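You operate a simulated robot arm through the tools that you are given. There is no shell and no other tool. Be economical: measure what you need, move in short steps, check, and stop when the job is done.

The job below is to be done with a simulated robot arm. You get a single attempt, and the scene is never put back.

JOB
Put the short grey pot labelled "J-57" from the top of the fixings bench on the shelf of the sample bench and the short grey pot labelled "J-62" on the top of the floor bench. Press the zero button two times. Press the shaker button two times. Press the swirl button two times. Take the board patch labelled "F-54" from the patch rack and put it on top of the white hawk. Put one of the wood blocks from the lower shelf of the boarded wall on the shelf under the floor bench. Take the thick green packer from the top of the fixings bench and put it on the site board shelf. Pull the bottom bench drawer open. Any order will do.

The check looks at the end state, three seconds after you hand in, the way a careful person would. Anything else that was tipped, shoved, dropped, spilled or broken makes it a failure.

ROBOT AND FRAMES
A 6-joint arm with a two-finger parallel gripper on a trunk, on a base that drives. Base frame: it is fixed to the floor where the robot stands at the start and does not move with it; the origin is under the middle of the robot, x ahead of it, y to its left, z up; the surface under the hand at the start is at about z = 0.8. Readings come in m, degrees, newtons and seconds.
With the tool pointing down near the work surface it reaches from about 0.32 to 0.7 m from the robot's upright axis, wherever it stands. Its first joint turns from -166.0 to 166.0 degrees. Places, roughly: board patch [1.25, 0.5, 0.75]; bottom bench drawer [-1.3, -0.8, 0.1]; shaker button [0.6, 0.6, 0.9]; shelf of the sample bench [0.7, 2, 0.4]; shelf under the floor bench [3.5, 2.8, 0.3]; short grey pot [0.5, 0, 0.75]; site board shelf (123x23 cm) [-0.34, -2.18, 0.86]; swirl button [0.4, 1, 0.9]; thick green packer [0.75, -0.5, 0.75]; top of the floor bench [3.5, 2.6, 0.8]; white hawk (20x20x13 cm) [1.3, 1.6, 0.8]; wood block (10x5x5 cm) [1.3, 0.4, 0.3]; zero button [0.4, 0.3, 0.8]. Payload 4.1 kg.
Tool frame: the origin (TCP) lies between the finger pads and is the grasp point; the fingertips stand 0.023 m ahead of it; z points along the fingers, y is the line along which they close. Largest opening 0.094 m; finger width 0.038, thickness 0.01; the body of the gripper, 0.054 by 0.096 m, starts 0.039 m behind the TCP.
Orientation is told as [roll, pitch, yaw] about the base's x, y, z axes, in that order, counted from this pose: with the fingers straight down and closing along the base's y, the tool's x points along the base's -x, its y along +y and its z along -z.

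CONTROLS
- The arm moves only by the tool apply_moves. Its argument "moves" is a list of rows, each a list of 6 numbers: the shift along the tool's x, y, z in m, then the turn, a rotation vector about the tool's x, y, z in degrees. In form: [[x, y, z, wx, wy, wz], ...]. A call has 1 to 8 rows; each row is the pose to reach, as a shift and turn from the pose commanded when the call began, along the tool's axes at that moment. "fingers" is the opening, from 0 (shut) to 1 (fully open), set as the call begins (left out, the last holds). Rows are played at 5 a second. More than 0.05 m and 8.6 degrees between two rows, or a gripper value outside its range, and nothing of the call is played. Where a pose cannot be reached the arm comes as near as it can. A force on the tool above 40 N (or 10 N above the force at the start of the call, whichever is more), or a blocked arm, ends the call early, and 0.2 s more pass. The fingers move at their own pace (about 0.045 m/s each) and stop on an object; they squeeze with about 43 N. The grip force told is the motor's: it shows also when the fingers shut on nothing. Time passes only in rows, and 0.2 s behind the last, so rows that repeat a pose let the fingers close. The reply holds the time, the measured pose of the TCP, the force on the tool along the base axes, the opening and the grip force, in the units named above and with some noise, with the torque about the TCP (base axes, N m) and any sound that the robot's microphone picked up.
- Cameras (640 x 400 px; columns grow to the right, rows downward): "scene" is now at [-0.0081, 0.1739, 1.5453]; the picture's right is [-0.02, -1.00, 0.00], its down [-0.93, 0.02, -0.36] and it looks along [0.36, -0.01, -0.93] (base axes); focal length 214 px, centre (320, 200). "wrist" rides on the gripper at [0.086, 0.016, -0.074] in the tool frame; the picture's right is [-0.18, 0.98, 0.00], its down [-0.58, -0.11, -0.81] and it looks along [-0.79, -0.15, 0.59] (tool axes); focal length 243 px, centre (320, 200). There is no depth. A picture from a camera that has moved, and an enlarged one, comes with that camera's place and axes in the base frame and with its lens. The place of the scene camera against the robot may be out by one fixed shift of up to 0.018 m in any direction.
- get_image(camera): a new picture of that camera. No time passes.
- slide_trunk(by): slides the trunk up (or, below 0, down) by that many m; the arm and the scene camera ride with it, the base frame stays. It gives what a move gives, with no picture.
- base_move(legs): drives the robot by 1 to 6 legs, each [ahead, turn to the left] in m and degrees, along the robot's own axes; the way and the turn of a leg run together, so that a leg with both is an arc; at most 1.5 m and 180 degrees a leg. The arm and the cameras ride along, it lands a little off, and it stops where it bumps. It gives what a move gives.
- turn_head(pan, tilt): turns the head with the scene camera to pan (to the left, within 155 degrees either way) and tilt (down, from -29 to 69), counted from straight ahead of the robot. It gives what a move gives.
- close_up(camera, box): a new picture of the part [left, top, right, bottom] of that camera's present view, enlarged. No time passes.
- sign_off(): hands the job in; it is judged then, once.

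Go step by step. Nothing tells you exact positions but the pictures and the camera data: compare them with the known pose of the tool, close in by small moves and look again before you grip or let go. The budget is 207 turns and 192 pictures, counting those below and the enlarged ones. Unless the task says otherwise, let go and move clear before handing in.

The tools are called as a command line: name --pt "numbers of a row" for each row, then --argument value for the rest, lists and objects as JSON in quotes. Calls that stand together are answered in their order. apply_moves: Moves the arm, as the interface text tells. Its arguments: {"type":"object","properties":{"moves":{"type":"array","items":{"type":"array","items":{"type":"number"}}},"fingers":{"type":"number"}},"required":["moves"]} The other tools are called the same way: slide_trunk (by) slides the trunk up or down; base_move (legs) drives the base; turn_head (pan, tilt) turns the head that bears the scene camera; get_image (camera) takes a picture; close_up (camera, box) takes an enlarged picture of a part of a camera's view; sign_off () hands the job in.

At the start:

```text
time: 0.0
eef_pos: [0.3442, 0.2582, 1.1555]
orientation: [0.1, 0.0, -0.1]
ft_force: [-0.8, -0.1, 0.4]
moment: [0.0, -0.02, 0.03]
gripper_width: 0.094
finger_force: 0.0
trunk travel left (down, up): [-0.525, 0.065]
robot x, y, heading: [0.0011, -0.0022, 0.2]
head pan, tilt: [-1.0, 68.8]
```

scene: 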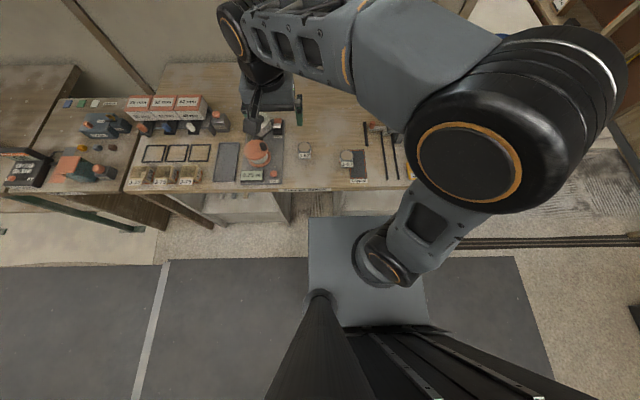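
wrist: 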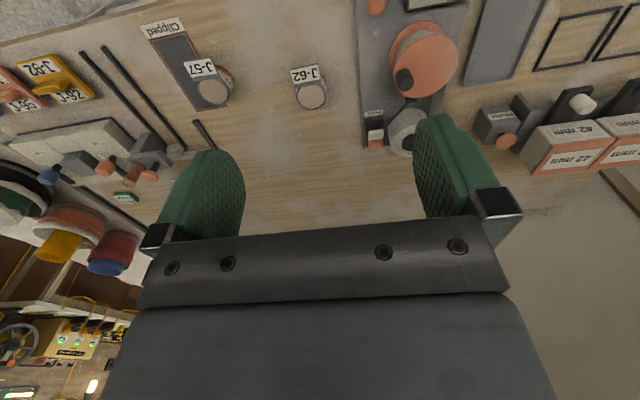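

I see the fixings bench in front with pots J-57 and J-62, and other benches around. I will look around with the head before moving.

close_up --camera "scene" --box '[100, 60, 420, 260]'

turn_head --pan 0 --tilt 25

get_image --camera "scene"

turn_head --pan 60 --tilt 25

get_image --camera "scene"

turn_head --pan -100 --tilt 25

get_image --camera "scene"

turn_head --pan -150 --tilt 25

get_image --camera "scene"

turn_head --pan 140 --tilt 25

get_image --camera "scene"

```text
2.00 times, centred on (260, 160) of scene
camera zoom: at [-0.0081, 0.1739, 1.5453], right [-0.02, -1.0, 0.0], down [-0.93, 0.02, -0.36], along [0.36, -0.01, -0.93], focal length 429 px, centre (440, 280)
```

zoom: 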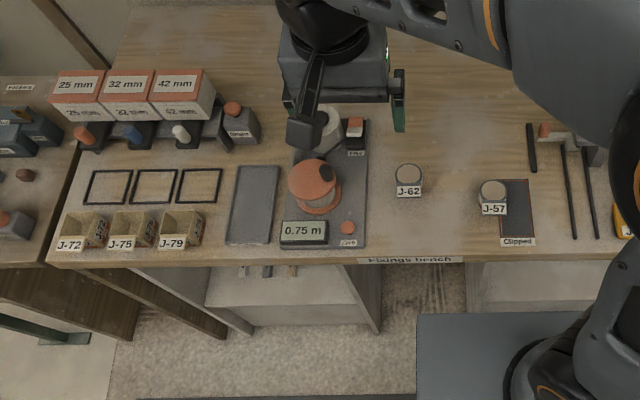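

```text
time: 1.1
eef_pos: [0.3444, 0.2583, 1.1561]
orientation: [0.0, 0.1, 0.0]
ft_force: [-0.6, -0.7, -0.9]
moment: [-0.02, 0.01, 0.03]
gripper_width: 0.0937
finger_force: 0.0
trunk travel left (down, up): [-0.525, 0.065]
robot x, y, heading: [-0.001, 0.0008, -0.0]
head pan, tilt: [0.0, 25.0]
```

```text
188 pictures are left
camera scene: at [0.0281, 0.175, 1.6047], right [0.0, -1.0, 0.0], down [-0.42, 0.0, -0.91], along [0.91, 0.0, -0.42], focal length 214 px, centre (320, 200)
```

scene: 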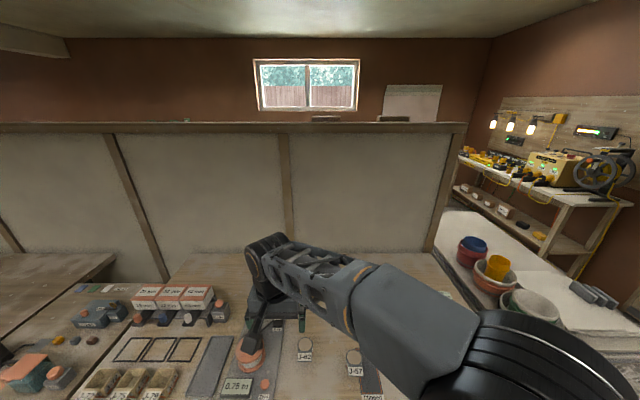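

```text
time: 2.4
eef_pos: [0.3443, 0.2575, 1.1551]
orientation: [0.0, 0.0, -0.1]
ft_force: [0.5, 0.3, 0.1]
moment: [-0.02, 0.02, 0.0]
gripper_width: 0.094
finger_force: 0.0
trunk travel left (down, up): [-0.525, 0.065]
robot x, y, heading: [0.0007, -0.0015, -0.0]
head pan, tilt: [60.0, 25.0]
```

```text
187 pictures are left
camera scene: at [-0.0179, 0.2547, 1.6047], right [0.87, -0.5, 0.0], down [-0.21, -0.37, -0.91], along [0.45, 0.78, -0.42], focal length 214 px, centre (320, 200)
```

scene: 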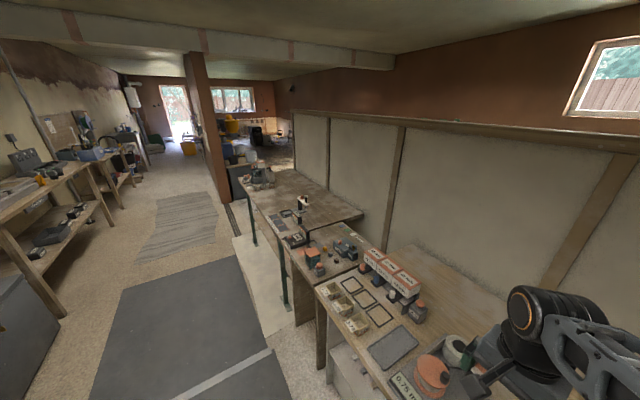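

```text
time: 4.9
eef_pos: [0.3438, 0.2582, 1.1548]
orientation: [0.1, 0.1, 0.0]
ft_force: [-1.2, 0.2, 0.0]
moment: [-0.02, 0.02, -0.01]
gripper_width: 0.0939
finger_force: 0.1
trunk travel left (down, up): [-0.525, 0.065]
robot x, y, heading: [0.0008, 0.0012, -0.0]
head pan, tilt: [-100.0, 25.0]
```

```text
186 pictures are left
camera scene: at [-0.08, 0.0842, 1.6048], right [-0.98, 0.17, 0.0], down [0.07, 0.42, -0.91], along [-0.16, -0.89, -0.42], focal length 214 px, centre (320, 200)
```

scene: 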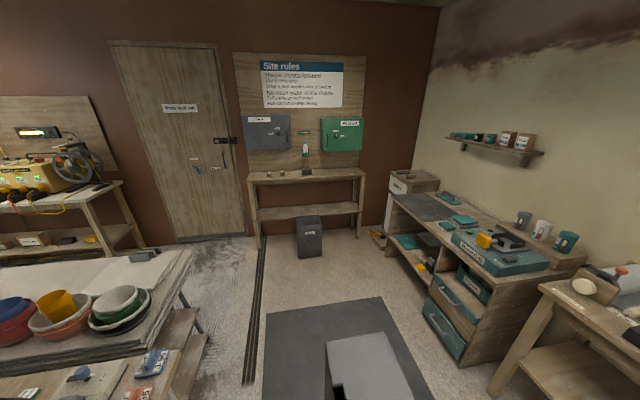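

```text
time: 6.0
eef_pos: [0.3437, 0.2576, 1.1564]
orientation: [0.0, -0.1, 0.1]
ft_force: [-0.2, 0.0, 0.4]
moment: [-0.01, 0.02, 0.01]
gripper_width: 0.094
finger_force: 0.2
trunk travel left (down, up): [-0.525, 0.065]
robot x, y, heading: [-0.0004, -0.0002, 0.1]
head pan, tilt: [-150.0, 25.0]
```

```text
185 pictures are left
camera scene: at [-0.1438, 0.1288, 1.6048], right [-0.5, 0.87, 0.0], down [0.37, 0.21, -0.91], along [-0.78, -0.45, -0.42], focal length 214 px, centre (320, 200)
```

scene: 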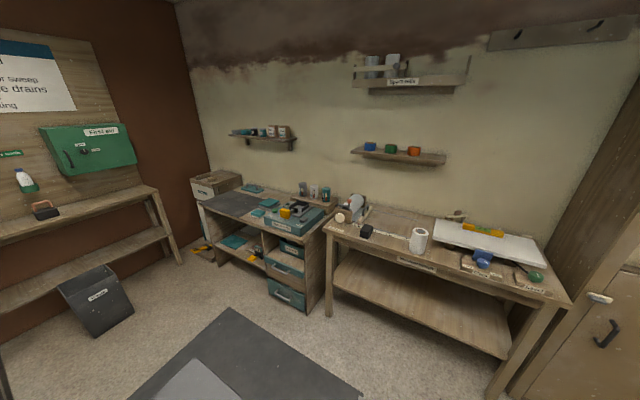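

```text
time: 10.0
eef_pos: [0.344, 0.2583, 1.1547]
orientation: [0.0, 0.1, 0.0]
ft_force: [0.4, -0.2, 1.0]
moment: [-0.01, -0.01, 0.02]
gripper_width: 0.0941
finger_force: 0.0
trunk travel left (down, up): [-0.525, 0.065]
robot x, y, heading: [-0.0007, -0.0012, 0.2]
head pan, tilt: [140.0, 25.0]
```

```text
184 pictures are left
camera scene: at [-0.1346, 0.2342, 1.6047], right [0.64, 0.77, 0.0], down [0.32, -0.27, -0.91], along [-0.69, 0.58, -0.42], focal length 214 px, centre (320, 200)
```

scene: 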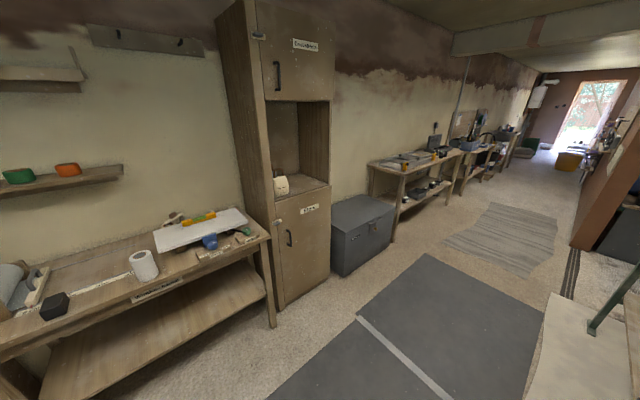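

The fixings bench edge is near x=0.33, the zero button about (0.40,0.35), the shaker about (0.60,0.55), J-62 about (0.53,0.22) and J-57 about (0.485,0.05); there is a partition at about x=1.05 with more places behind it. I look closer at the buttons.

turn_head --pan 45 --tilt 50

get_image --camera "scene"

close_up --camera "scene" --box '[160, 160, 480, 360]'

close_up --camera "scene" --box '[120, 60, 360, 210]'

```text
time: 11.7
eef_pos: [0.3447, 0.2583, 1.1559]
orientation: [0.0, 0.0, 0.0]
ft_force: [0.2, -1.1, 0.2]
moment: [-0.02, -0.01, 0.02]
gripper_width: 0.0943
finger_force: 0.0
trunk travel left (down, up): [-0.525, 0.065]
robot x, y, heading: [0.0006, 0.0014, 0.2]
head pan, tilt: [45.0, 50.0]
```

```text
183 pictures are left
camera scene: at [-0.0096, 0.2295, 1.5673], right [0.71, -0.71, 0.0], down [-0.54, -0.54, -0.64], along [0.45, 0.45, -0.77], focal length 214 px, centre (320, 200)
```

scene: 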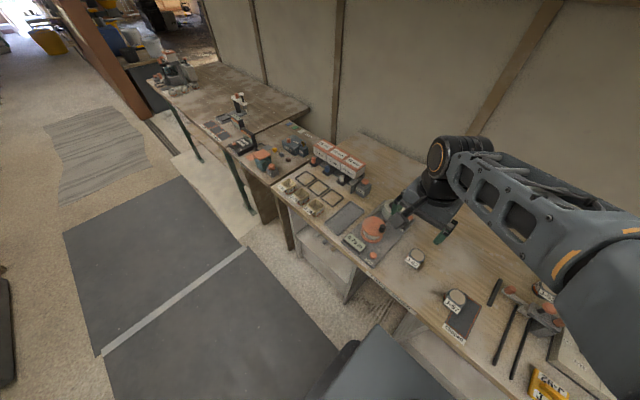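

```text
2.00 times, centred on (320, 260) of scene
camera zoom: at [-0.0096, 0.2295, 1.5673], right [0.71, -0.71, 0.0], down [-0.54, -0.54, -0.64], along [0.45, 0.45, -0.77], focal length 429 px, centre (320, 80)
```

zoom: 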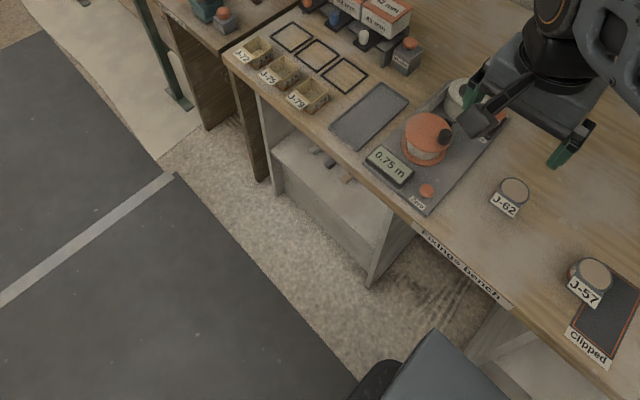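

```text
2.67 times, centred on (240, 135) of scene
camera zoom: at [-0.0096, 0.2295, 1.5673], right [0.71, -0.71, 0.0], down [-0.54, -0.54, -0.64], along [0.45, 0.45, -0.77], focal length 572 px, centre (533, 373)
```

zoom: 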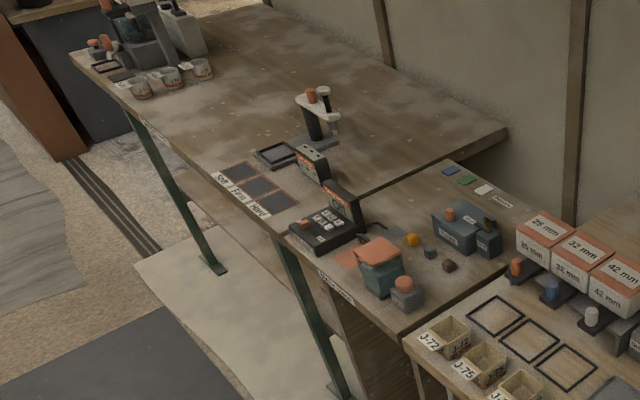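

Next I move, with closed fingers, to above the zero button and look with the wrist camera.

apply_moves --pt "-0.009 0.0145 0.035 0 0 0" --pt "-0.018 0.029 0.07 0 0 0" --pt "-0.027 0.0435 0.105 0 0 0" --pt "-0.036 0.058 0.14 0 0 0" --pt "-0.045 0.0725 0.175 0 0 0" --pt "-0.054 0.087 0.2 0 0 0" --fingers 0

get_image --camera "wrist"

close_up --camera "scene" --box '[300, 180, 460, 280]'

```text
time: 13.1
eef_pos: [0.3968, 0.3454, 0.9544]
orientation: [0.0, 0.0, 0.1]
ft_force: [-0.5, -0.7, 0.3]
moment: [0.0, -0.01, -0.04]
gripper_width: 0.0
finger_force: 33.3
trunk travel left (down, up): [-0.525, 0.065]
robot x, y, heading: [0.0011, -0.001, -0.1]
head pan, tilt: [45.0, 50.0]
```

```text
180 pictures are left
camera wrist: at [0.3122, 0.3598, 1.0287], right [0.18, 0.98, 0.0], down [0.58, -0.11, 0.81], along [0.79, -0.15, -0.59], focal length 243 px, centre (320, 200)
```

wrist: 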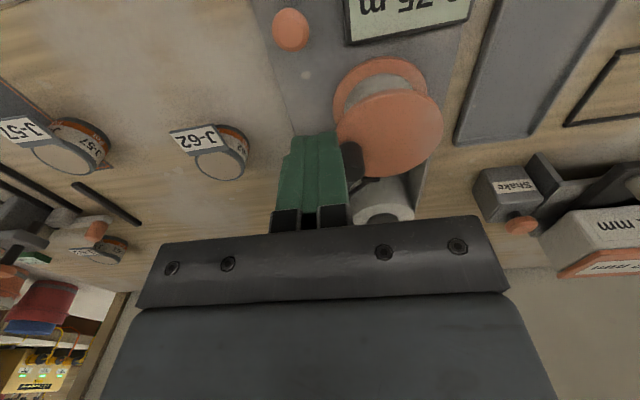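

```text
4.00 times, centred on (380, 230) of scene
camera zoom: at [-0.0093, 0.2298, 1.5672], right [0.71, -0.71, 0.0], down [-0.54, -0.54, -0.64], along [0.45, 0.45, -0.77], focal length 858 px, centre (80, 80)
```

zoom: 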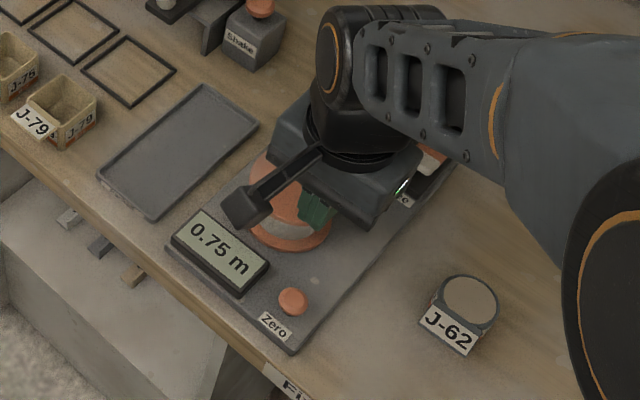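

The wrist view puts the zero button near (0.389, 0.319), and the scene camera seems biased by about 2 cm in y. I move over it and check lower.

apply_moves --pt "0.008 -0.026 0.03 0 0 0" --pt "0.008 -0.026 0.074 0 0 0"

get_image --camera "wrist"

close_up --camera "scene" --box '[300, 180, 460, 280]'

```text
time: 13.7
eef_pos: [0.3896, 0.3188, 0.8804]
orientation: [0.0, 0.0, 0.0]
ft_force: [0.0, 0.3, 0.4]
moment: [0.02, 0.01, 0.02]
gripper_width: 0.0001
finger_force: 42.7
trunk travel left (down, up): [-0.525, 0.065]
robot x, y, heading: [-0.0032, -0.0005, 0.0]
head pan, tilt: [45.0, 50.0]
```

```text
178 pictures are left
camera wrist: at [0.3038, 0.3335, 0.9542], right [0.18, 0.98, 0.0], down [0.58, -0.11, 0.81], along [0.79, -0.15, -0.59], focal length 243 px, centre (320, 200)
```

wrist: 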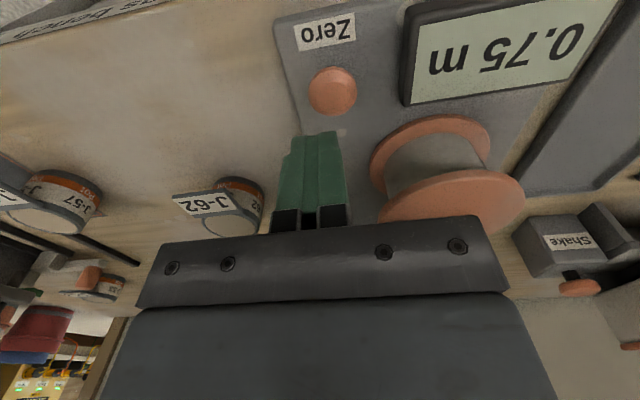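

```text
4.00 times, centred on (380, 230) of scene
camera zoom: at [-0.0093, 0.2295, 1.5673], right [0.71, -0.71, 0.0], down [-0.54, -0.54, -0.64], along [0.45, 0.45, -0.77], focal length 858 px, centre (80, 80)
```

zoom: 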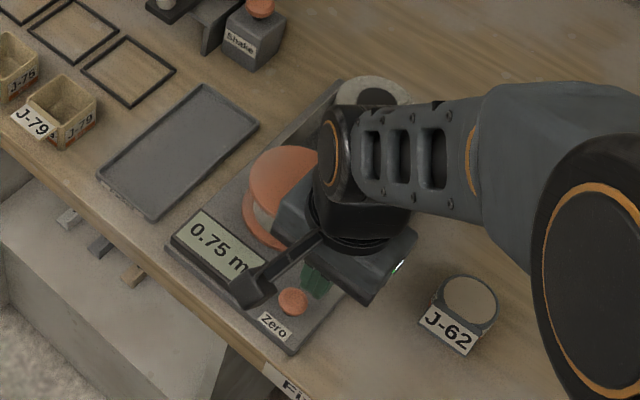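

apply_moves --pt "0 0.006 0.03 0 0 0"

get_image --camera "wrist"

close_up --camera "scene" --box '[340, 220, 420, 270]'

```text
time: 14.1
eef_pos: [0.3906, 0.3259, 0.8519]
orientation: [0.1, -0.2, 0.0]
ft_force: [0.3, -1.5, 4.9]
moment: [0.01, 0.06, 0.04]
gripper_width: 0.0
finger_force: 42.3
trunk travel left (down, up): [-0.525, 0.065]
robot x, y, heading: [-0.0024, -0.0029, -0.1]
head pan, tilt: [45.0, 50.0]
heard: click
```

```text
176 pictures are left
camera wrist: at [0.3045, 0.3397, 0.9258], right [0.18, 0.98, 0.0], down [0.58, -0.11, 0.81], along [0.79, -0.15, -0.59], focal length 243 px, centre (320, 200)
```

wrist: 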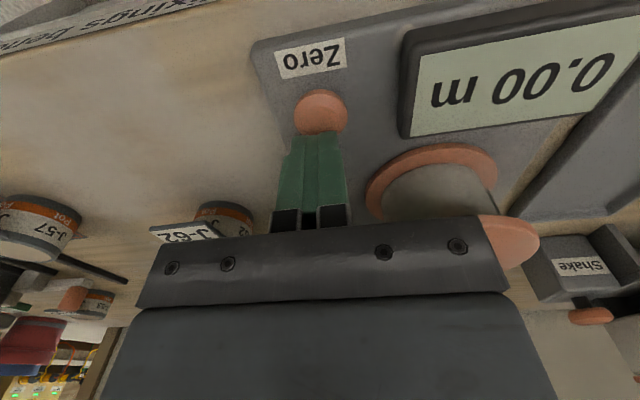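

```text
8.00 times, centred on (380, 245) of scene
camera zoom: at [-0.0104, 0.2282, 1.5676], right [0.71, -0.71, 0.0], down [-0.54, -0.54, -0.64], along [0.46, 0.46, -0.77], focal length 1716 px, centre (-160, -160)
```

zoom: 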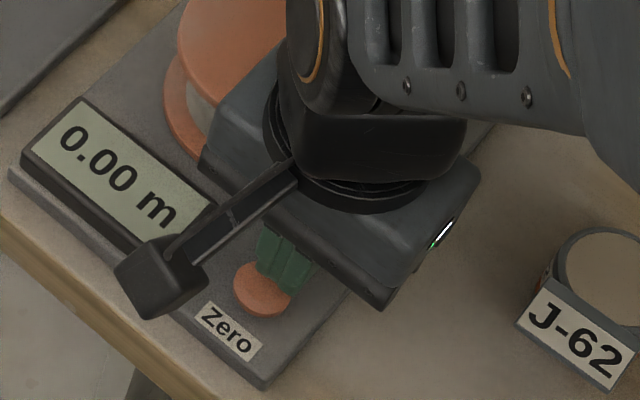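

A click at tip height about 0.83: the first press registered and the display reads 0.00. I lift off, shift 8 mm toward the button centre, and press a second time.

apply_moves --pt "0 0 -0.03 0 0 0" --pt "0.008 0 -0.03 0 0 0" --pt "0.008 0 -0.01 0 0 0" --pt "0.008 0 0.001 0 0 0"

```text
time: 15.1
eef_pos: [0.3825, 0.3256, 0.8515]
orientation: [0.1, -0.1, 0.0]
ft_force: [0.4, -0.3, 6.2]
moment: [0.0, 0.07, 0.02]
gripper_width: 0.0002
finger_force: 42.3
trunk travel left (down, up): [-0.525, 0.065]
robot x, y, heading: [0.0011, 0.0006, -0.1]
head pan, tilt: [45.0, 50.0]
heard: click
```

Both zero presses are done. The shaker button is out of reach from here, so I raise the hand and check the robot's own footprint before driving.

apply_moves --pt "0 0 -0.05 0 0 0" --pt "0 -0.02 -0.1 0 0 0" --pt "0.0 -0.04 -0.15 0 0 0" --pt "0.0 -0.06 -0.2 0 0 0"

turn_head --pan -90 --tilt 69

get_image --camera "scene"

turn_head --pan 90 --tilt 69

get_image --camera "scene"

```text
refused: row 2 steps farther than a row can; nothing moved
```

```text
time: 17.3
eef_pos: [0.382, 0.3248, 0.8513]
orientation: [0.0, 0.0, 0.1]
ft_force: [1.9, 2.7, 8.8]
moment: [0.06, 0.01, -0.03]
gripper_width: 0.0
finger_force: 42.2
trunk travel left (down, up): [-0.525, 0.065]
robot x, y, heading: [-0.0008, -0.0033, -0.3]
head pan, tilt: [-90.0, 68.8]
```

```text
174 pictures are left
camera scene: at [-0.0643, 0.1189, 1.5453], right [-1.0, 0.0, 0.0], down [0.0, 0.93, -0.36], along [0.0, -0.36, -0.93], focal length 214 px, centre (320, 200)
```

scene: 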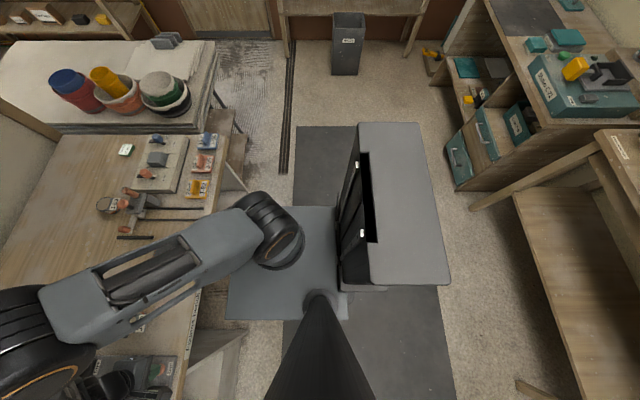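

```text
time: 20.0
eef_pos: [0.3815, 0.3254, 0.8504]
orientation: [0.0, -0.1, 0.0]
ft_force: [1.1, 1.3, 10.1]
moment: [0.01, 0.08, -0.02]
gripper_width: 0.0
finger_force: 42.2
trunk travel left (down, up): [-0.525, 0.065]
robot x, y, heading: [-0.001, 0.0001, 0.2]
head pan, tilt: [90.0, 68.8]
```

```text
173 pictures are left
camera scene: at [-0.0644, 0.2306, 1.5453], right [1.0, 0.0, 0.0], down [0.0, -0.93, -0.36], along [0.0, 0.36, -0.93], focal length 214 px, centre (320, 200)
```

scene: 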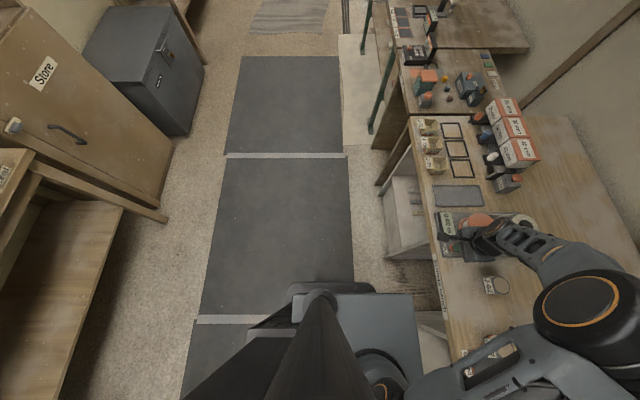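

The robot has a plate in front and a cabinet behind. I raise the hand, back off a little, then turn left and drive along the benches to about (0, 0.7).

apply_moves --pt "0 0 -0.05 0 0 0" --pt "0 0 -0.1 0 0 0" --pt "0 0 -0.15 0 0 0" --pt "0 0 -0.2 0 0 0" --pt "0 0 -0.25 0 0 0" --pt "0 0 -0.3 0 0 0"

base_move --legs '[[-0.15, 0], [0, 78], [0.72, 0], [0, 12]]'

turn_head --pan -70 --tilt 55

get_image --camera "scene"

```text
time: 21.4
eef_pos: [0.3818, 0.3252, 1.1509]
orientation: [0.0, -0.1, 0.0]
ft_force: [0.1, -0.2, 0.3]
moment: [0.01, -0.03, 0.02]
gripper_width: 0.0
finger_force: 42.4
trunk travel left (down, up): [-0.525, 0.065]
robot x, y, heading: [0.0017, -0.0046, 0.1]
head pan, tilt: [90.0, 68.8]
```

```text
time: 30.4
eef_pos: [-0.318, 1.0892, 1.1494]
orientation: [0.0, 0.0, 89.5]
ft_force: [-0.4, 0.1, 0.0]
moment: [-0.01, -0.02, 0.02]
gripper_width: 0.0
finger_force: 42.4
trunk travel left (down, up): [-0.525, 0.065]
robot x, y, heading: [0.0049, 0.7076, 89.1]
head pan, tilt: [90.0, 68.8]
```

```text
time: 32.9
eef_pos: [-0.317, 1.0905, 1.1511]
orientation: [0.0, -0.1, 89.6]
ft_force: [-0.3, 0.6, 0.2]
moment: [0.01, 0.02, 0.0]
gripper_width: 0.0
finger_force: 42.1
trunk travel left (down, up): [-0.525, 0.065]
robot x, y, heading: [0.006, 0.7037, 89.3]
head pan, tilt: [-70.0, 55.0]
```

```text
172 pictures are left
camera scene: at [-0.0982, 0.6791, 1.5607], right [0.33, -0.94, 0.0], down [-0.77, -0.27, -0.57], along [0.54, 0.19, -0.82], focal length 214 px, centre (320, 200)
```

scene: 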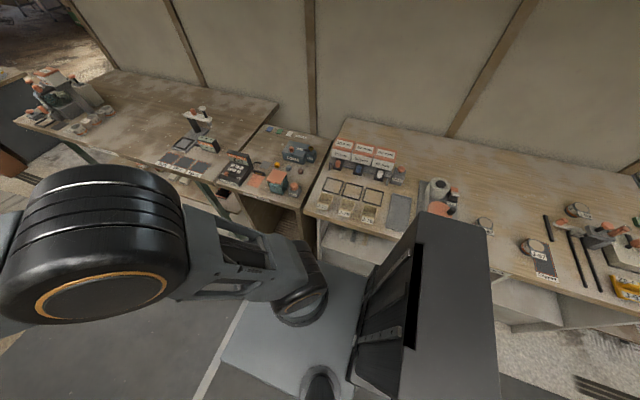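

Robot now stands at (0.006, 0.704) facing along the benches. I swing the arm around to the right, over the middle bench's swirl button.

apply_moves --pt "-0.0118 -0.0475 0 0 0 5.2" --pt "-0.0183 -0.0944 0 0 0 10.4" --pt "-0.0196 -0.1401 0 0 0 15.6" --pt "-0.0161 -0.184 0 0 0 20.8" --pt "-0.0298 -0.23 0 0 0 27.3" --pt "-0.0381 -0.2772 0 0 0 33.8" --pt "-0.0411 -0.3251 0 0 0 40.3" --pt "-0.0386 -0.373 0 0 0 46.8"

apply_moves --pt "-0.0291 -0.0382 0 0 0 6.5" --pt "-0.0537 -0.0793 0 0 0 13" --pt "-0.0734 -0.123 0 0 0 19.5" --pt "-0.0881 -0.1687 0 0 0 26" --pt "-0.0976 -0.2157 0 0 0 32.5" --pt "-0.1016 -0.2635 0 0 0 39" --pt "-0.1003 -0.3114 0 0 0 45.5" --pt "-0.0934 -0.3589 0 0 0 52"

get_image --camera "wrist"

get_image --camera "scene"

```text
time: 34.7
eef_pos: [0.057, 1.1271, 1.1508]
orientation: [0.0, -0.1, 42.7]
ft_force: [0.2, -0.3, -0.4]
moment: [0.0, -0.01, 0.01]
gripper_width: 0.0001
finger_force: 42.3
trunk travel left (down, up): [-0.525, 0.065]
robot x, y, heading: [0.0039, 0.705, 89.4]
head pan, tilt: [-70.0, 55.0]
```

```text
time: 36.5
eef_pos: [0.37, 0.9245, 1.1486]
orientation: [0.0, 0.0, -9.3]
ft_force: [0.1, 0.5, -0.5]
moment: [-0.02, -0.02, -0.02]
gripper_width: 0.0001
finger_force: 42.5
trunk travel left (down, up): [-0.525, 0.065]
robot x, y, heading: [0.0034, 0.7092, 89.7]
head pan, tilt: [-70.0, 55.0]
```

```text
171 pictures are left
camera wrist: at [0.2877, 0.9531, 1.2236], right [0.34, 0.94, 0.0], down [0.56, -0.2, 0.81], along [0.76, -0.27, -0.59], focal length 243 px, centre (320, 200)
```

wrist: 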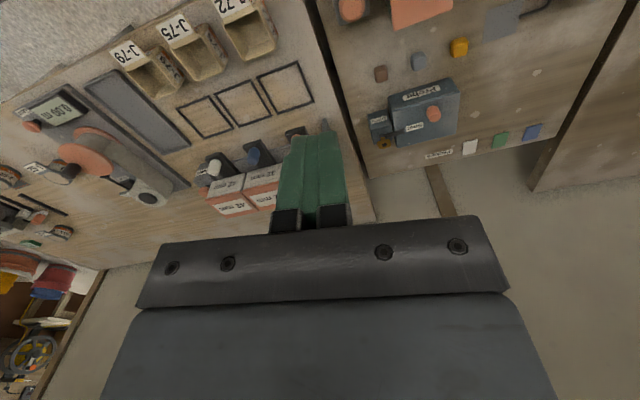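

```text
170 pictures are left
camera scene: at [-0.0977, 0.6787, 1.5608], right [0.33, -0.94, 0.0], down [-0.77, -0.27, -0.57], along [0.54, 0.19, -0.82], focal length 214 px, centre (320, 200)
```

scene: 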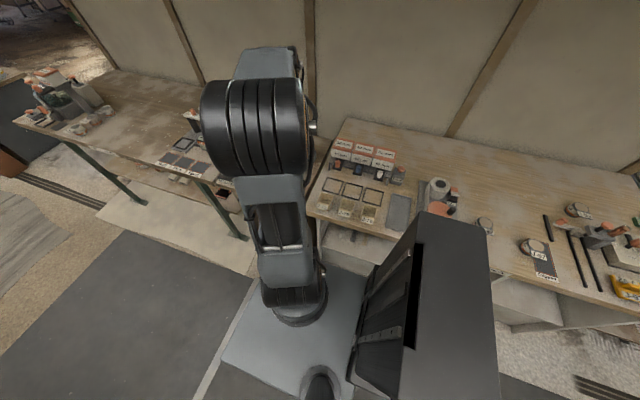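

close_up --camera "wrist" --box '[320, 0, 560, 150]'

apply_moves --pt "0.03 0.03 0 0 0 -5" --pt "0.06 0.05 0 0 0 -9.3" --pt "0.06 0.05 0.05 0 0 -9.3" --pt "0.06 0.05 0.1 0 0 -9.3"

get_image --camera "wrist"

```text
2.67 times, centred on (440, 75) of wrist
camera zoom: at [0.2877, 0.9531, 1.2236], right [0.34, 0.94, 0.0], down [0.56, -0.2, 0.81], along [0.76, -0.27, -0.59], focal length 647 px, centre (0, 533)
```

zoom: 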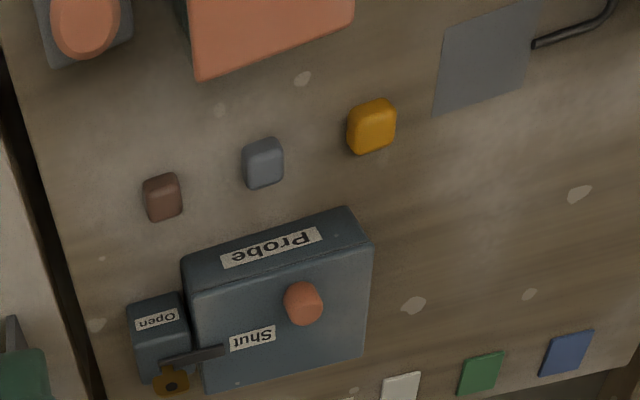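

```text
time: 37.5
eef_pos: [0.3197, 0.9847, 1.0498]
orientation: [0.0, 0.0, 0.1]
ft_force: [0.7, -0.7, -0.1]
moment: [0.02, 0.0, 0.0]
gripper_width: 0.0
finger_force: 42.3
trunk travel left (down, up): [-0.525, 0.065]
robot x, y, heading: [0.0029, 0.7047, 89.8]
head pan, tilt: [-70.0, 55.0]
```

```text
168 pictures are left
camera wrist: at [0.232, 0.9998, 1.1236], right [0.18, 0.98, 0.0], down [0.58, -0.11, 0.81], along [0.79, -0.15, -0.59], focal length 243 px, centre (320, 200)
```

wrist: 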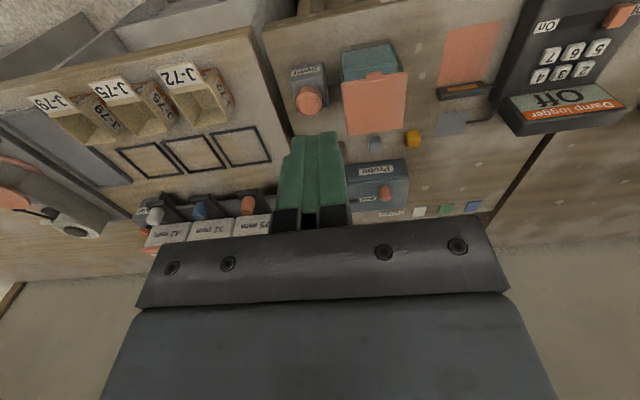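

The "Swirl" button is seen at about (0.395, 0.956). I move over it and look again.

apply_moves --pt "-0.04 -0.015 0.02 0 0 0" --pt "-0.075 -0.028 0.05 0 0 0" --pt "-0.075 -0.028 0.1 0 0 0"

get_image --camera "wrist"

```text
time: 38.3
eef_pos: [0.3936, 0.958, 0.9504]
orientation: [0.0, -0.1, 0.2]
ft_force: [-0.2, 0.4, 0.1]
moment: [0.01, -0.01, -0.03]
gripper_width: 0.0001
finger_force: 42.8
trunk travel left (down, up): [-0.525, 0.065]
robot x, y, heading: [0.0034, 0.7031, 89.7]
head pan, tilt: [-70.0, 55.0]
```

```text
167 pictures are left
camera wrist: at [0.3076, 0.972, 1.0242], right [0.18, 0.98, 0.0], down [0.58, -0.11, 0.81], along [0.79, -0.15, -0.59], focal length 243 px, centre (320, 200)
```

wrist: 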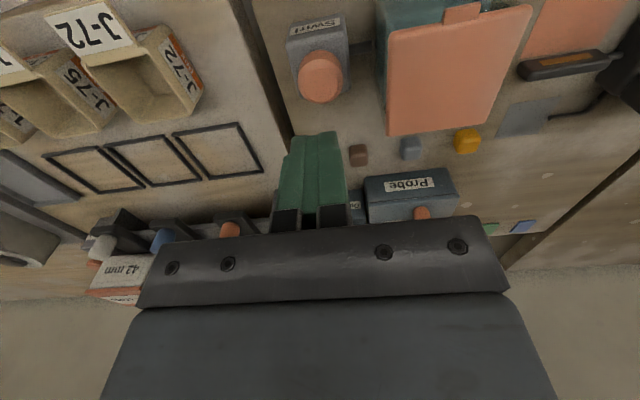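

apply_moves --pt "-0.006 -0.004 0.04 0 0 0" --pt "-0.006 -0.004 0.068 0 0 0"

get_image --camera "wrist"

```text
time: 38.9
eef_pos: [0.3992, 0.9525, 0.8834]
orientation: [0.0, 0.0, 0.1]
ft_force: [-0.9, 0.3, 1.4]
moment: [0.01, 0.05, 0.02]
gripper_width: 0.0
finger_force: 42.0
trunk travel left (down, up): [-0.525, 0.065]
robot x, y, heading: [0.0012, 0.706, 89.4]
head pan, tilt: [-70.0, 55.0]
```

```text
166 pictures are left
camera wrist: at [0.3135, 0.9679, 0.9567], right [0.18, 0.98, 0.0], down [0.58, -0.11, 0.81], along [0.79, -0.15, -0.59], focal length 243 px, centre (320, 200)
```

wrist: 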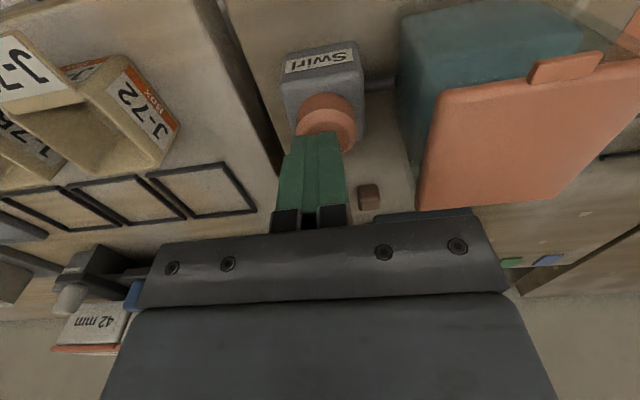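

The tips are barely touching the swirl button; I lift, shift 1 cm toward its centre and press.

apply_moves --pt "0.0 0.0 -0.015 0 0 0" --pt "0.01 0.002 -0.015 0 0 0" --pt "0.01 0.002 -0.003 0 0 0" --pt "0.01 0.002 0.006 0 0 0"

```text
time: 39.9
eef_pos: [0.3889, 0.9539, 0.8772]
orientation: [0.0, -0.1, -0.1]
ft_force: [0.3, -1.8, 6.2]
moment: [-0.08, 0.01, 0.04]
gripper_width: 0.0002
finger_force: 42.5
trunk travel left (down, up): [-0.525, 0.065]
robot x, y, heading: [0.0068, 0.7029, 89.4]
head pan, tilt: [-70.0, 55.0]
heard: click
```

One click. Now release and press a second time.

apply_moves --pt "0.0 0.0 -0.025 0 0 0" --pt "0 0 -0.025 0 0 0" --pt "0 0 -0.01 0 0 0" --pt "0 0 0.001 0 0 0"

get_image --camera "wrist"

```text
time: 40.9
eef_pos: [0.3878, 0.9542, 0.8756]
orientation: [0.1, -0.1, 0.2]
ft_force: [-0.7, -0.8, 6.0]
moment: [-0.06, 0.03, 0.02]
gripper_width: 0.0
finger_force: 42.5
trunk travel left (down, up): [-0.525, 0.065]
robot x, y, heading: [0.0058, 0.705, 89.8]
head pan, tilt: [-70.0, 55.0]
heard: click
```

```text
165 pictures are left
camera wrist: at [0.3022, 0.9694, 0.9498], right [0.18, 0.98, 0.0], down [0.58, -0.11, 0.81], along [0.79, -0.15, -0.59], focal length 243 px, centre (320, 200)
```

wrist: 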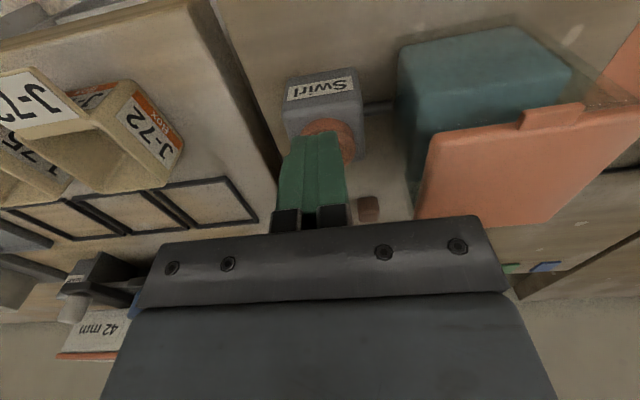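

Swirl is done. Next I lift and travel to above the shaker button.

apply_moves --pt "0 0 -0.05 0 0 0" --pt "0 0 -0.1 0 0 0" --pt "0 0 -0.15 0 0 0" --pt "0 0 -0.2 0 0 0" --pt "-0.015 -0.045 -0.2 0 0 0" --pt "-0.03 -0.09 -0.2 0 0 0" --pt "-0.045 -0.135 -0.2 0 0 0" --pt "-0.06 -0.18 -0.2 0 0 0"

apply_moves --pt "-0.015 -0.045 0 0 0 0" --pt "-0.03 -0.09 0 0 0 0" --pt "-0.045 -0.135 0 0 0 0" --pt "-0.06 -0.18 0 0 0 0" --pt "-0.075 -0.21 0 0 0 0"

get_image --camera "wrist"

```text
time: 42.7
eef_pos: [0.4486, 0.774, 1.076]
orientation: [0.0, 0.1, 0.1]
ft_force: [0.1, 0.2, 0.3]
moment: [0.02, 0.02, 0.0]
gripper_width: 0.0
finger_force: 42.5
trunk travel left (down, up): [-0.525, 0.065]
robot x, y, heading: [0.0045, 0.7039, 89.6]
head pan, tilt: [-70.0, 55.0]
```

```text
time: 43.9
eef_pos: [0.5251, 0.5638, 1.0756]
orientation: [0.0, 0.0, 0.0]
ft_force: [-0.2, 0.2, 0.2]
moment: [0.01, 0.02, -0.01]
gripper_width: 0.0004
finger_force: 42.9
trunk travel left (down, up): [-0.525, 0.065]
robot x, y, heading: [0.0045, 0.7079, 89.5]
head pan, tilt: [-70.0, 55.0]
```

```text
164 pictures are left
camera wrist: at [0.4387, 0.5785, 1.1503], right [0.18, 0.98, 0.0], down [0.58, -0.11, 0.81], along [0.79, -0.15, -0.59], focal length 243 px, centre (320, 200)
```

wrist: 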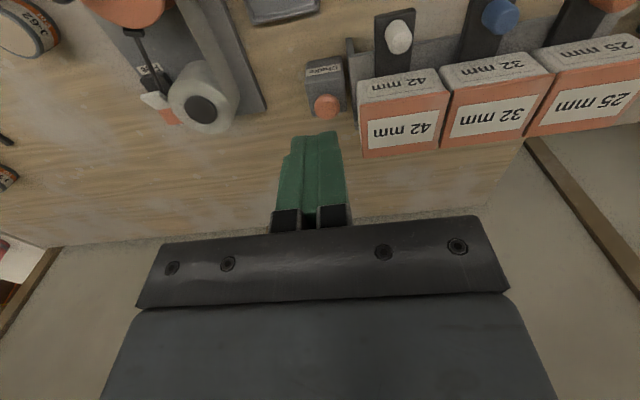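

apply_moves --pt "-0.035 -0.005 0.03 0 0 0" --pt "-0.07 -0.01 0.06 0 0 0" --pt "-0.083 -0.01 0.1 0 0 0" --pt "-0.083 -0.01 0.125 0 0 0"

get_image --camera "wrist"

```text
time: 44.9
eef_pos: [0.6066, 0.5537, 0.9496]
orientation: [0.0, -0.1, 0.1]
ft_force: [-0.1, -1.3, -0.1]
moment: [0.04, 0.0, 0.01]
gripper_width: 0.0003
finger_force: 42.1
trunk travel left (down, up): [-0.525, 0.065]
robot x, y, heading: [0.0067, 0.7033, 89.5]
head pan, tilt: [-70.0, 55.0]
```

```text
163 pictures are left
camera wrist: at [0.5215, 0.5695, 1.0239], right [0.18, 0.98, 0.0], down [0.58, -0.11, 0.81], along [0.79, -0.15, -0.59], focal length 243 px, centre (320, 200)
```

wrist: 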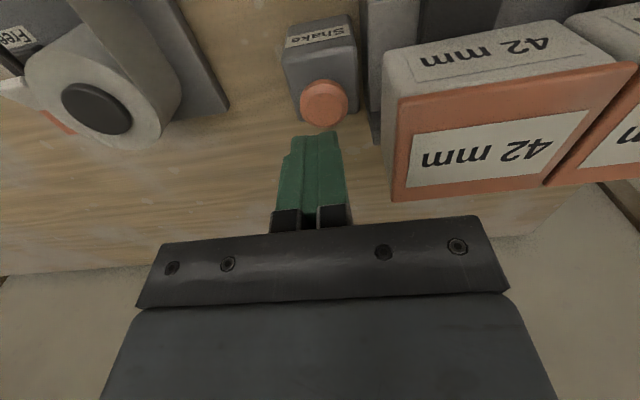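

The shaker button sits at about (0.615, 0.55), close beside the taller 42 mm box. To keep the wide gripper body clear I turn the tool 90°.

apply_moves --pt "-0.002 0 -0.02 0 0 -8" --pt "-0.004 -0.002 -0.03 0 0 -16" --pt "-0.006 -0.003 -0.03 0 0 -24" --pt "-0.008 -0.003 -0.03 0 0 -32" --pt "-0.01 -0.003 -0.03 0 0 -40" --pt "-0.01 -0.003 -0.03 0 0 -48" --pt "-0.01 -0.003 -0.03 0 0 -56" --pt "-0.01 -0.003 -0.03 0 0 -64"

apply_moves --pt "0 0 0 0 0 -8" --pt "0 0 0 0 0 -16" --pt "0 0 0 0 0 -24" --pt "0 0 0.0 0 0 -26"

get_image --camera "wrist"

```text
time: 46.7
eef_pos: [0.6171, 0.5525, 0.9803]
orientation: [0.0, -0.1, 64.2]
ft_force: [0.3, -0.5, 0.4]
moment: [0.02, -0.01, 0.01]
gripper_width: 0.0
finger_force: 42.4
trunk travel left (down, up): [-0.525, 0.065]
robot x, y, heading: [0.0083, 0.7081, 89.4]
head pan, tilt: [-70.0, 55.0]
```

```text
time: 47.7
eef_pos: [0.6167, 0.5522, 0.9799]
orientation: [0.0, 0.0, 90.1]
ft_force: [0.4, -0.5, -0.4]
moment: [0.01, 0.01, -0.02]
gripper_width: 0.0002
finger_force: 42.7
trunk travel left (down, up): [-0.525, 0.065]
robot x, y, heading: [0.0045, 0.7075, 89.4]
head pan, tilt: [-70.0, 55.0]
```

```text
162 pictures are left
camera wrist: at [0.6017, 0.4639, 1.0544], right [-0.98, 0.18, 0.0], down [0.11, 0.58, 0.81], along [0.15, 0.79, -0.59], focal length 243 px, centre (320, 200)
```

wrist: 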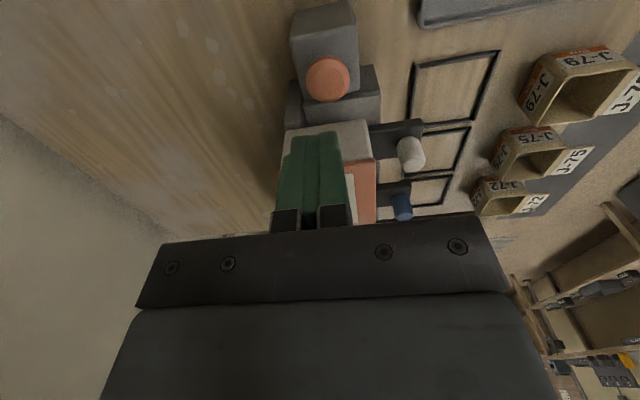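

apply_moves --pt "0.001 0.004 0.045 0 0 0" --pt "0.001 0.004 0.07 0 0 0"

get_image --camera "wrist"

```text
time: 48.3
eef_pos: [0.6146, 0.5508, 0.9103]
orientation: [0.0, -0.1, 90.1]
ft_force: [0.3, 0.7, 0.1]
moment: [0.02, 0.01, 0.02]
gripper_width: 0.0
finger_force: 42.5
trunk travel left (down, up): [-0.525, 0.065]
robot x, y, heading: [0.0041, 0.704, 89.7]
head pan, tilt: [-70.0, 55.0]
```

```text
161 pictures are left
camera wrist: at [0.5984, 0.4626, 0.9847], right [-0.98, 0.18, 0.0], down [0.11, 0.58, 0.81], along [0.15, 0.79, -0.59], focal length 243 px, centre (320, 200)
```

wrist: 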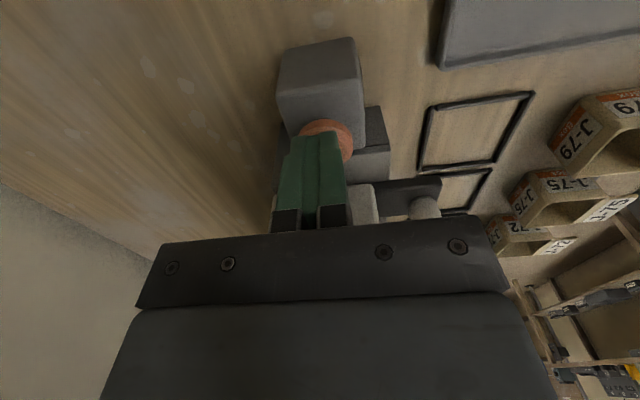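

apply_moves --pt "0 0.003 0.01 0 0 0" --pt "0 0.003 0.018 0 0 0"

```text
time: 48.9
eef_pos: [0.6115, 0.5504, 0.8963]
orientation: [-0.5, 0.2, 90.0]
ft_force: [3.5, -0.3, 21.3]
moment: [0.15, -0.07, -0.08]
gripper_width: 0.0
finger_force: 42.6
trunk travel left (down, up): [-0.525, 0.065]
robot x, y, heading: [0.0079, 0.7036, 89.7]
head pan, tilt: [-70.0, 55.0]
heard: click
```

One click, with 21 N. I lift off and press once more slightly less deep.

apply_moves --pt "0 0 -0.02 0 0 0" --pt "0 0 -0.02 0 0 0" --pt "0 0 -0.008 0 0 0" --pt "0 0 -0.003 0 0 0"

get_image --camera "wrist"

```text
time: 49.9
eef_pos: [0.6093, 0.5517, 0.8974]
orientation: [-0.2, 0.1, 89.9]
ft_force: [-3.6, -0.5, 14.1]
moment: [0.12, 0.06, 0.04]
gripper_width: 0.0
finger_force: 41.7
trunk travel left (down, up): [-0.525, 0.065]
robot x, y, heading: [0.0063, 0.706, 89.7]
head pan, tilt: [-70.0, 55.0]
heard: click
```

```text
160 pictures are left
camera wrist: at [0.5938, 0.4634, 0.9717], right [-0.98, 0.18, 0.0], down [0.11, 0.58, 0.81], along [0.15, 0.79, -0.59], focal length 243 px, centre (320, 200)
```

wrist: 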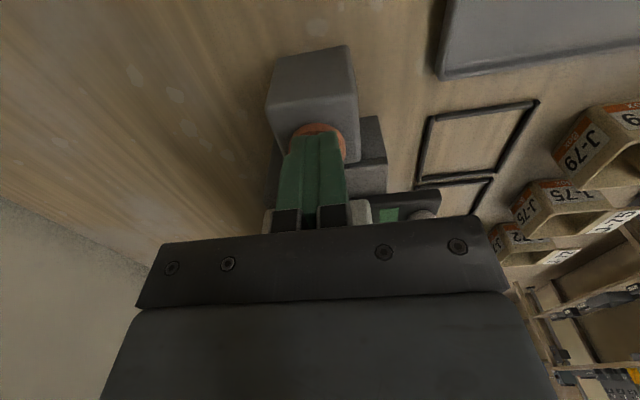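

Shaker is done. I lift the hand and reverse along the bench so that J-57 comes within reach.

apply_moves --pt "0 0 -0.05 0 0 0" --pt "0 0 -0.1 0 0 0" --pt "0 0 -0.15 0 0 0" --pt "0 0.05 -0.15 0 0 0" --pt "0 0.1 -0.15 0 0 0" --pt "0 0.14 -0.15 0 0 0" --fingers 1

base_move --legs '[[-0.55, 0]]'

get_image --camera "wrist"

get_image --camera "scene"

```text
time: 51.3
eef_pos: [0.4729, 0.55, 1.0449]
orientation: [-0.3, 0.2, 90.1]
ft_force: [-0.9, 0.3, -0.2]
moment: [-0.02, 0.0, 0.01]
gripper_width: 0.0938
finger_force: 0.0
out of reach, approached as far as the arm can: row 4
trunk travel left (down, up): [-0.525, 0.065]
robot x, y, heading: [0.0042, 0.7057, 89.6]
head pan, tilt: [-70.0, 55.0]
```

```text
time: 54.5
eef_pos: [0.4666, 0.0007, 1.045]
orientation: [0.0, 0.0, 90.2]
ft_force: [0.4, 0.9, -0.4]
moment: [-0.02, -0.01, -0.01]
gripper_width: 0.0939
finger_force: 0.2
trunk travel left (down, up): [-0.525, 0.065]
robot x, y, heading: [0.0015, 0.1536, 89.6]
head pan, tilt: [-70.0, 55.0]
```

```text
159 pictures are left
camera wrist: at [0.4514, -0.0868, 1.1179], right [-0.98, 0.18, 0.0], down [0.11, 0.58, 0.81], along [0.15, 0.79, -0.59], focal length 243 px, centre (320, 200)
```

wrist: 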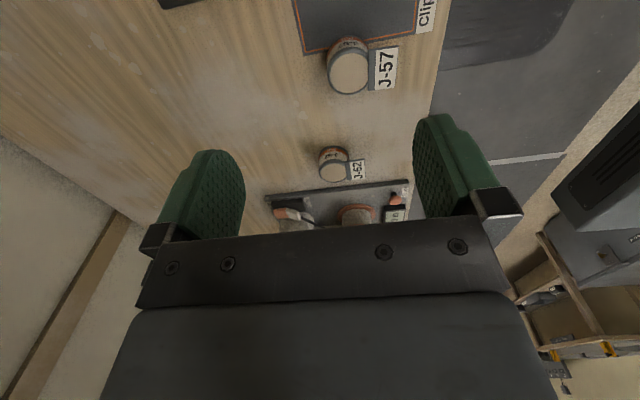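

```text
158 pictures are left
camera scene: at [-0.1018, 0.1286, 1.5608], right [0.34, -0.94, 0.0], down [-0.77, -0.28, -0.57], along [0.54, 0.19, -0.82], focal length 214 px, centre (320, 200)
```

scene: 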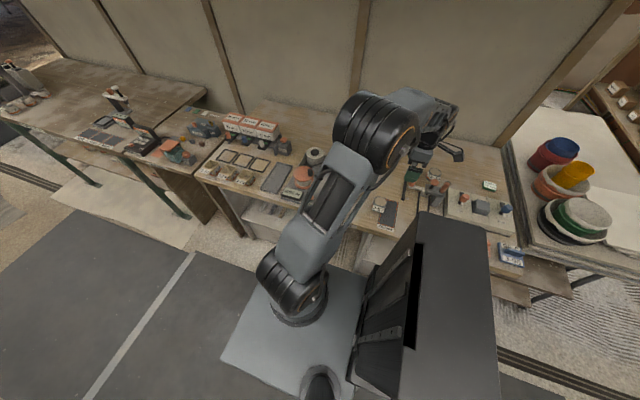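

I locate J-57 at about (0.445, 0.05) and J-62 at about (0.484, 0.19). Before choosing the grip I look at the destination shelf under the far bench.

turn_head --pan -20 --tilt 25

get_image --camera "scene"

close_up --camera "scene" --box '[280, 100, 520, 250]'

```text
time: 55.6
eef_pos: [0.4665, 0.001, 1.044]
orientation: [0.0, 0.0, 90.2]
ft_force: [0.2, -1.2, -0.3]
moment: [-0.01, -0.04, -0.01]
gripper_width: 0.0942
finger_force: 0.1
trunk travel left (down, up): [-0.525, 0.065]
robot x, y, heading: [0.0023, 0.1575, 89.8]
head pan, tilt: [-20.0, 25.0]
```

```text
157 pictures are left
camera scene: at [-0.1376, 0.191, 1.6047], right [0.94, -0.35, 0.0], down [-0.15, -0.4, -0.91], along [0.32, 0.85, -0.42], focal length 214 px, centre (320, 200)
```

scene: 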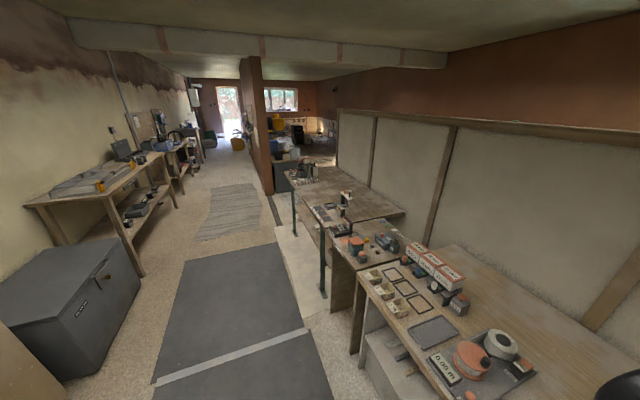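

```text
2.67 times, centred on (400, 175) of scene
camera zoom: at [-0.1376, 0.191, 1.6047], right [0.94, -0.35, 0.0], down [-0.15, -0.4, -0.91], along [0.32, 0.85, -0.42], focal length 572 px, centre (107, 267)
```

zoom: 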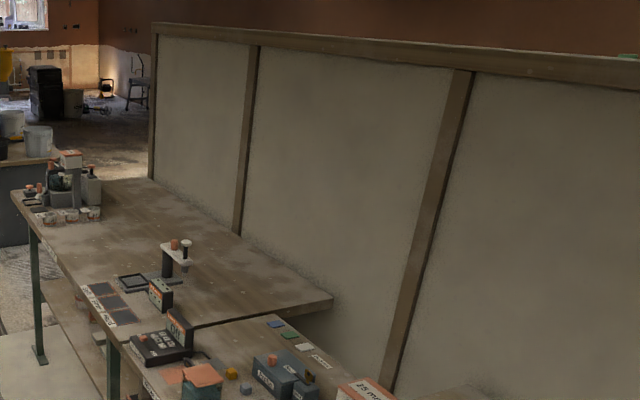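

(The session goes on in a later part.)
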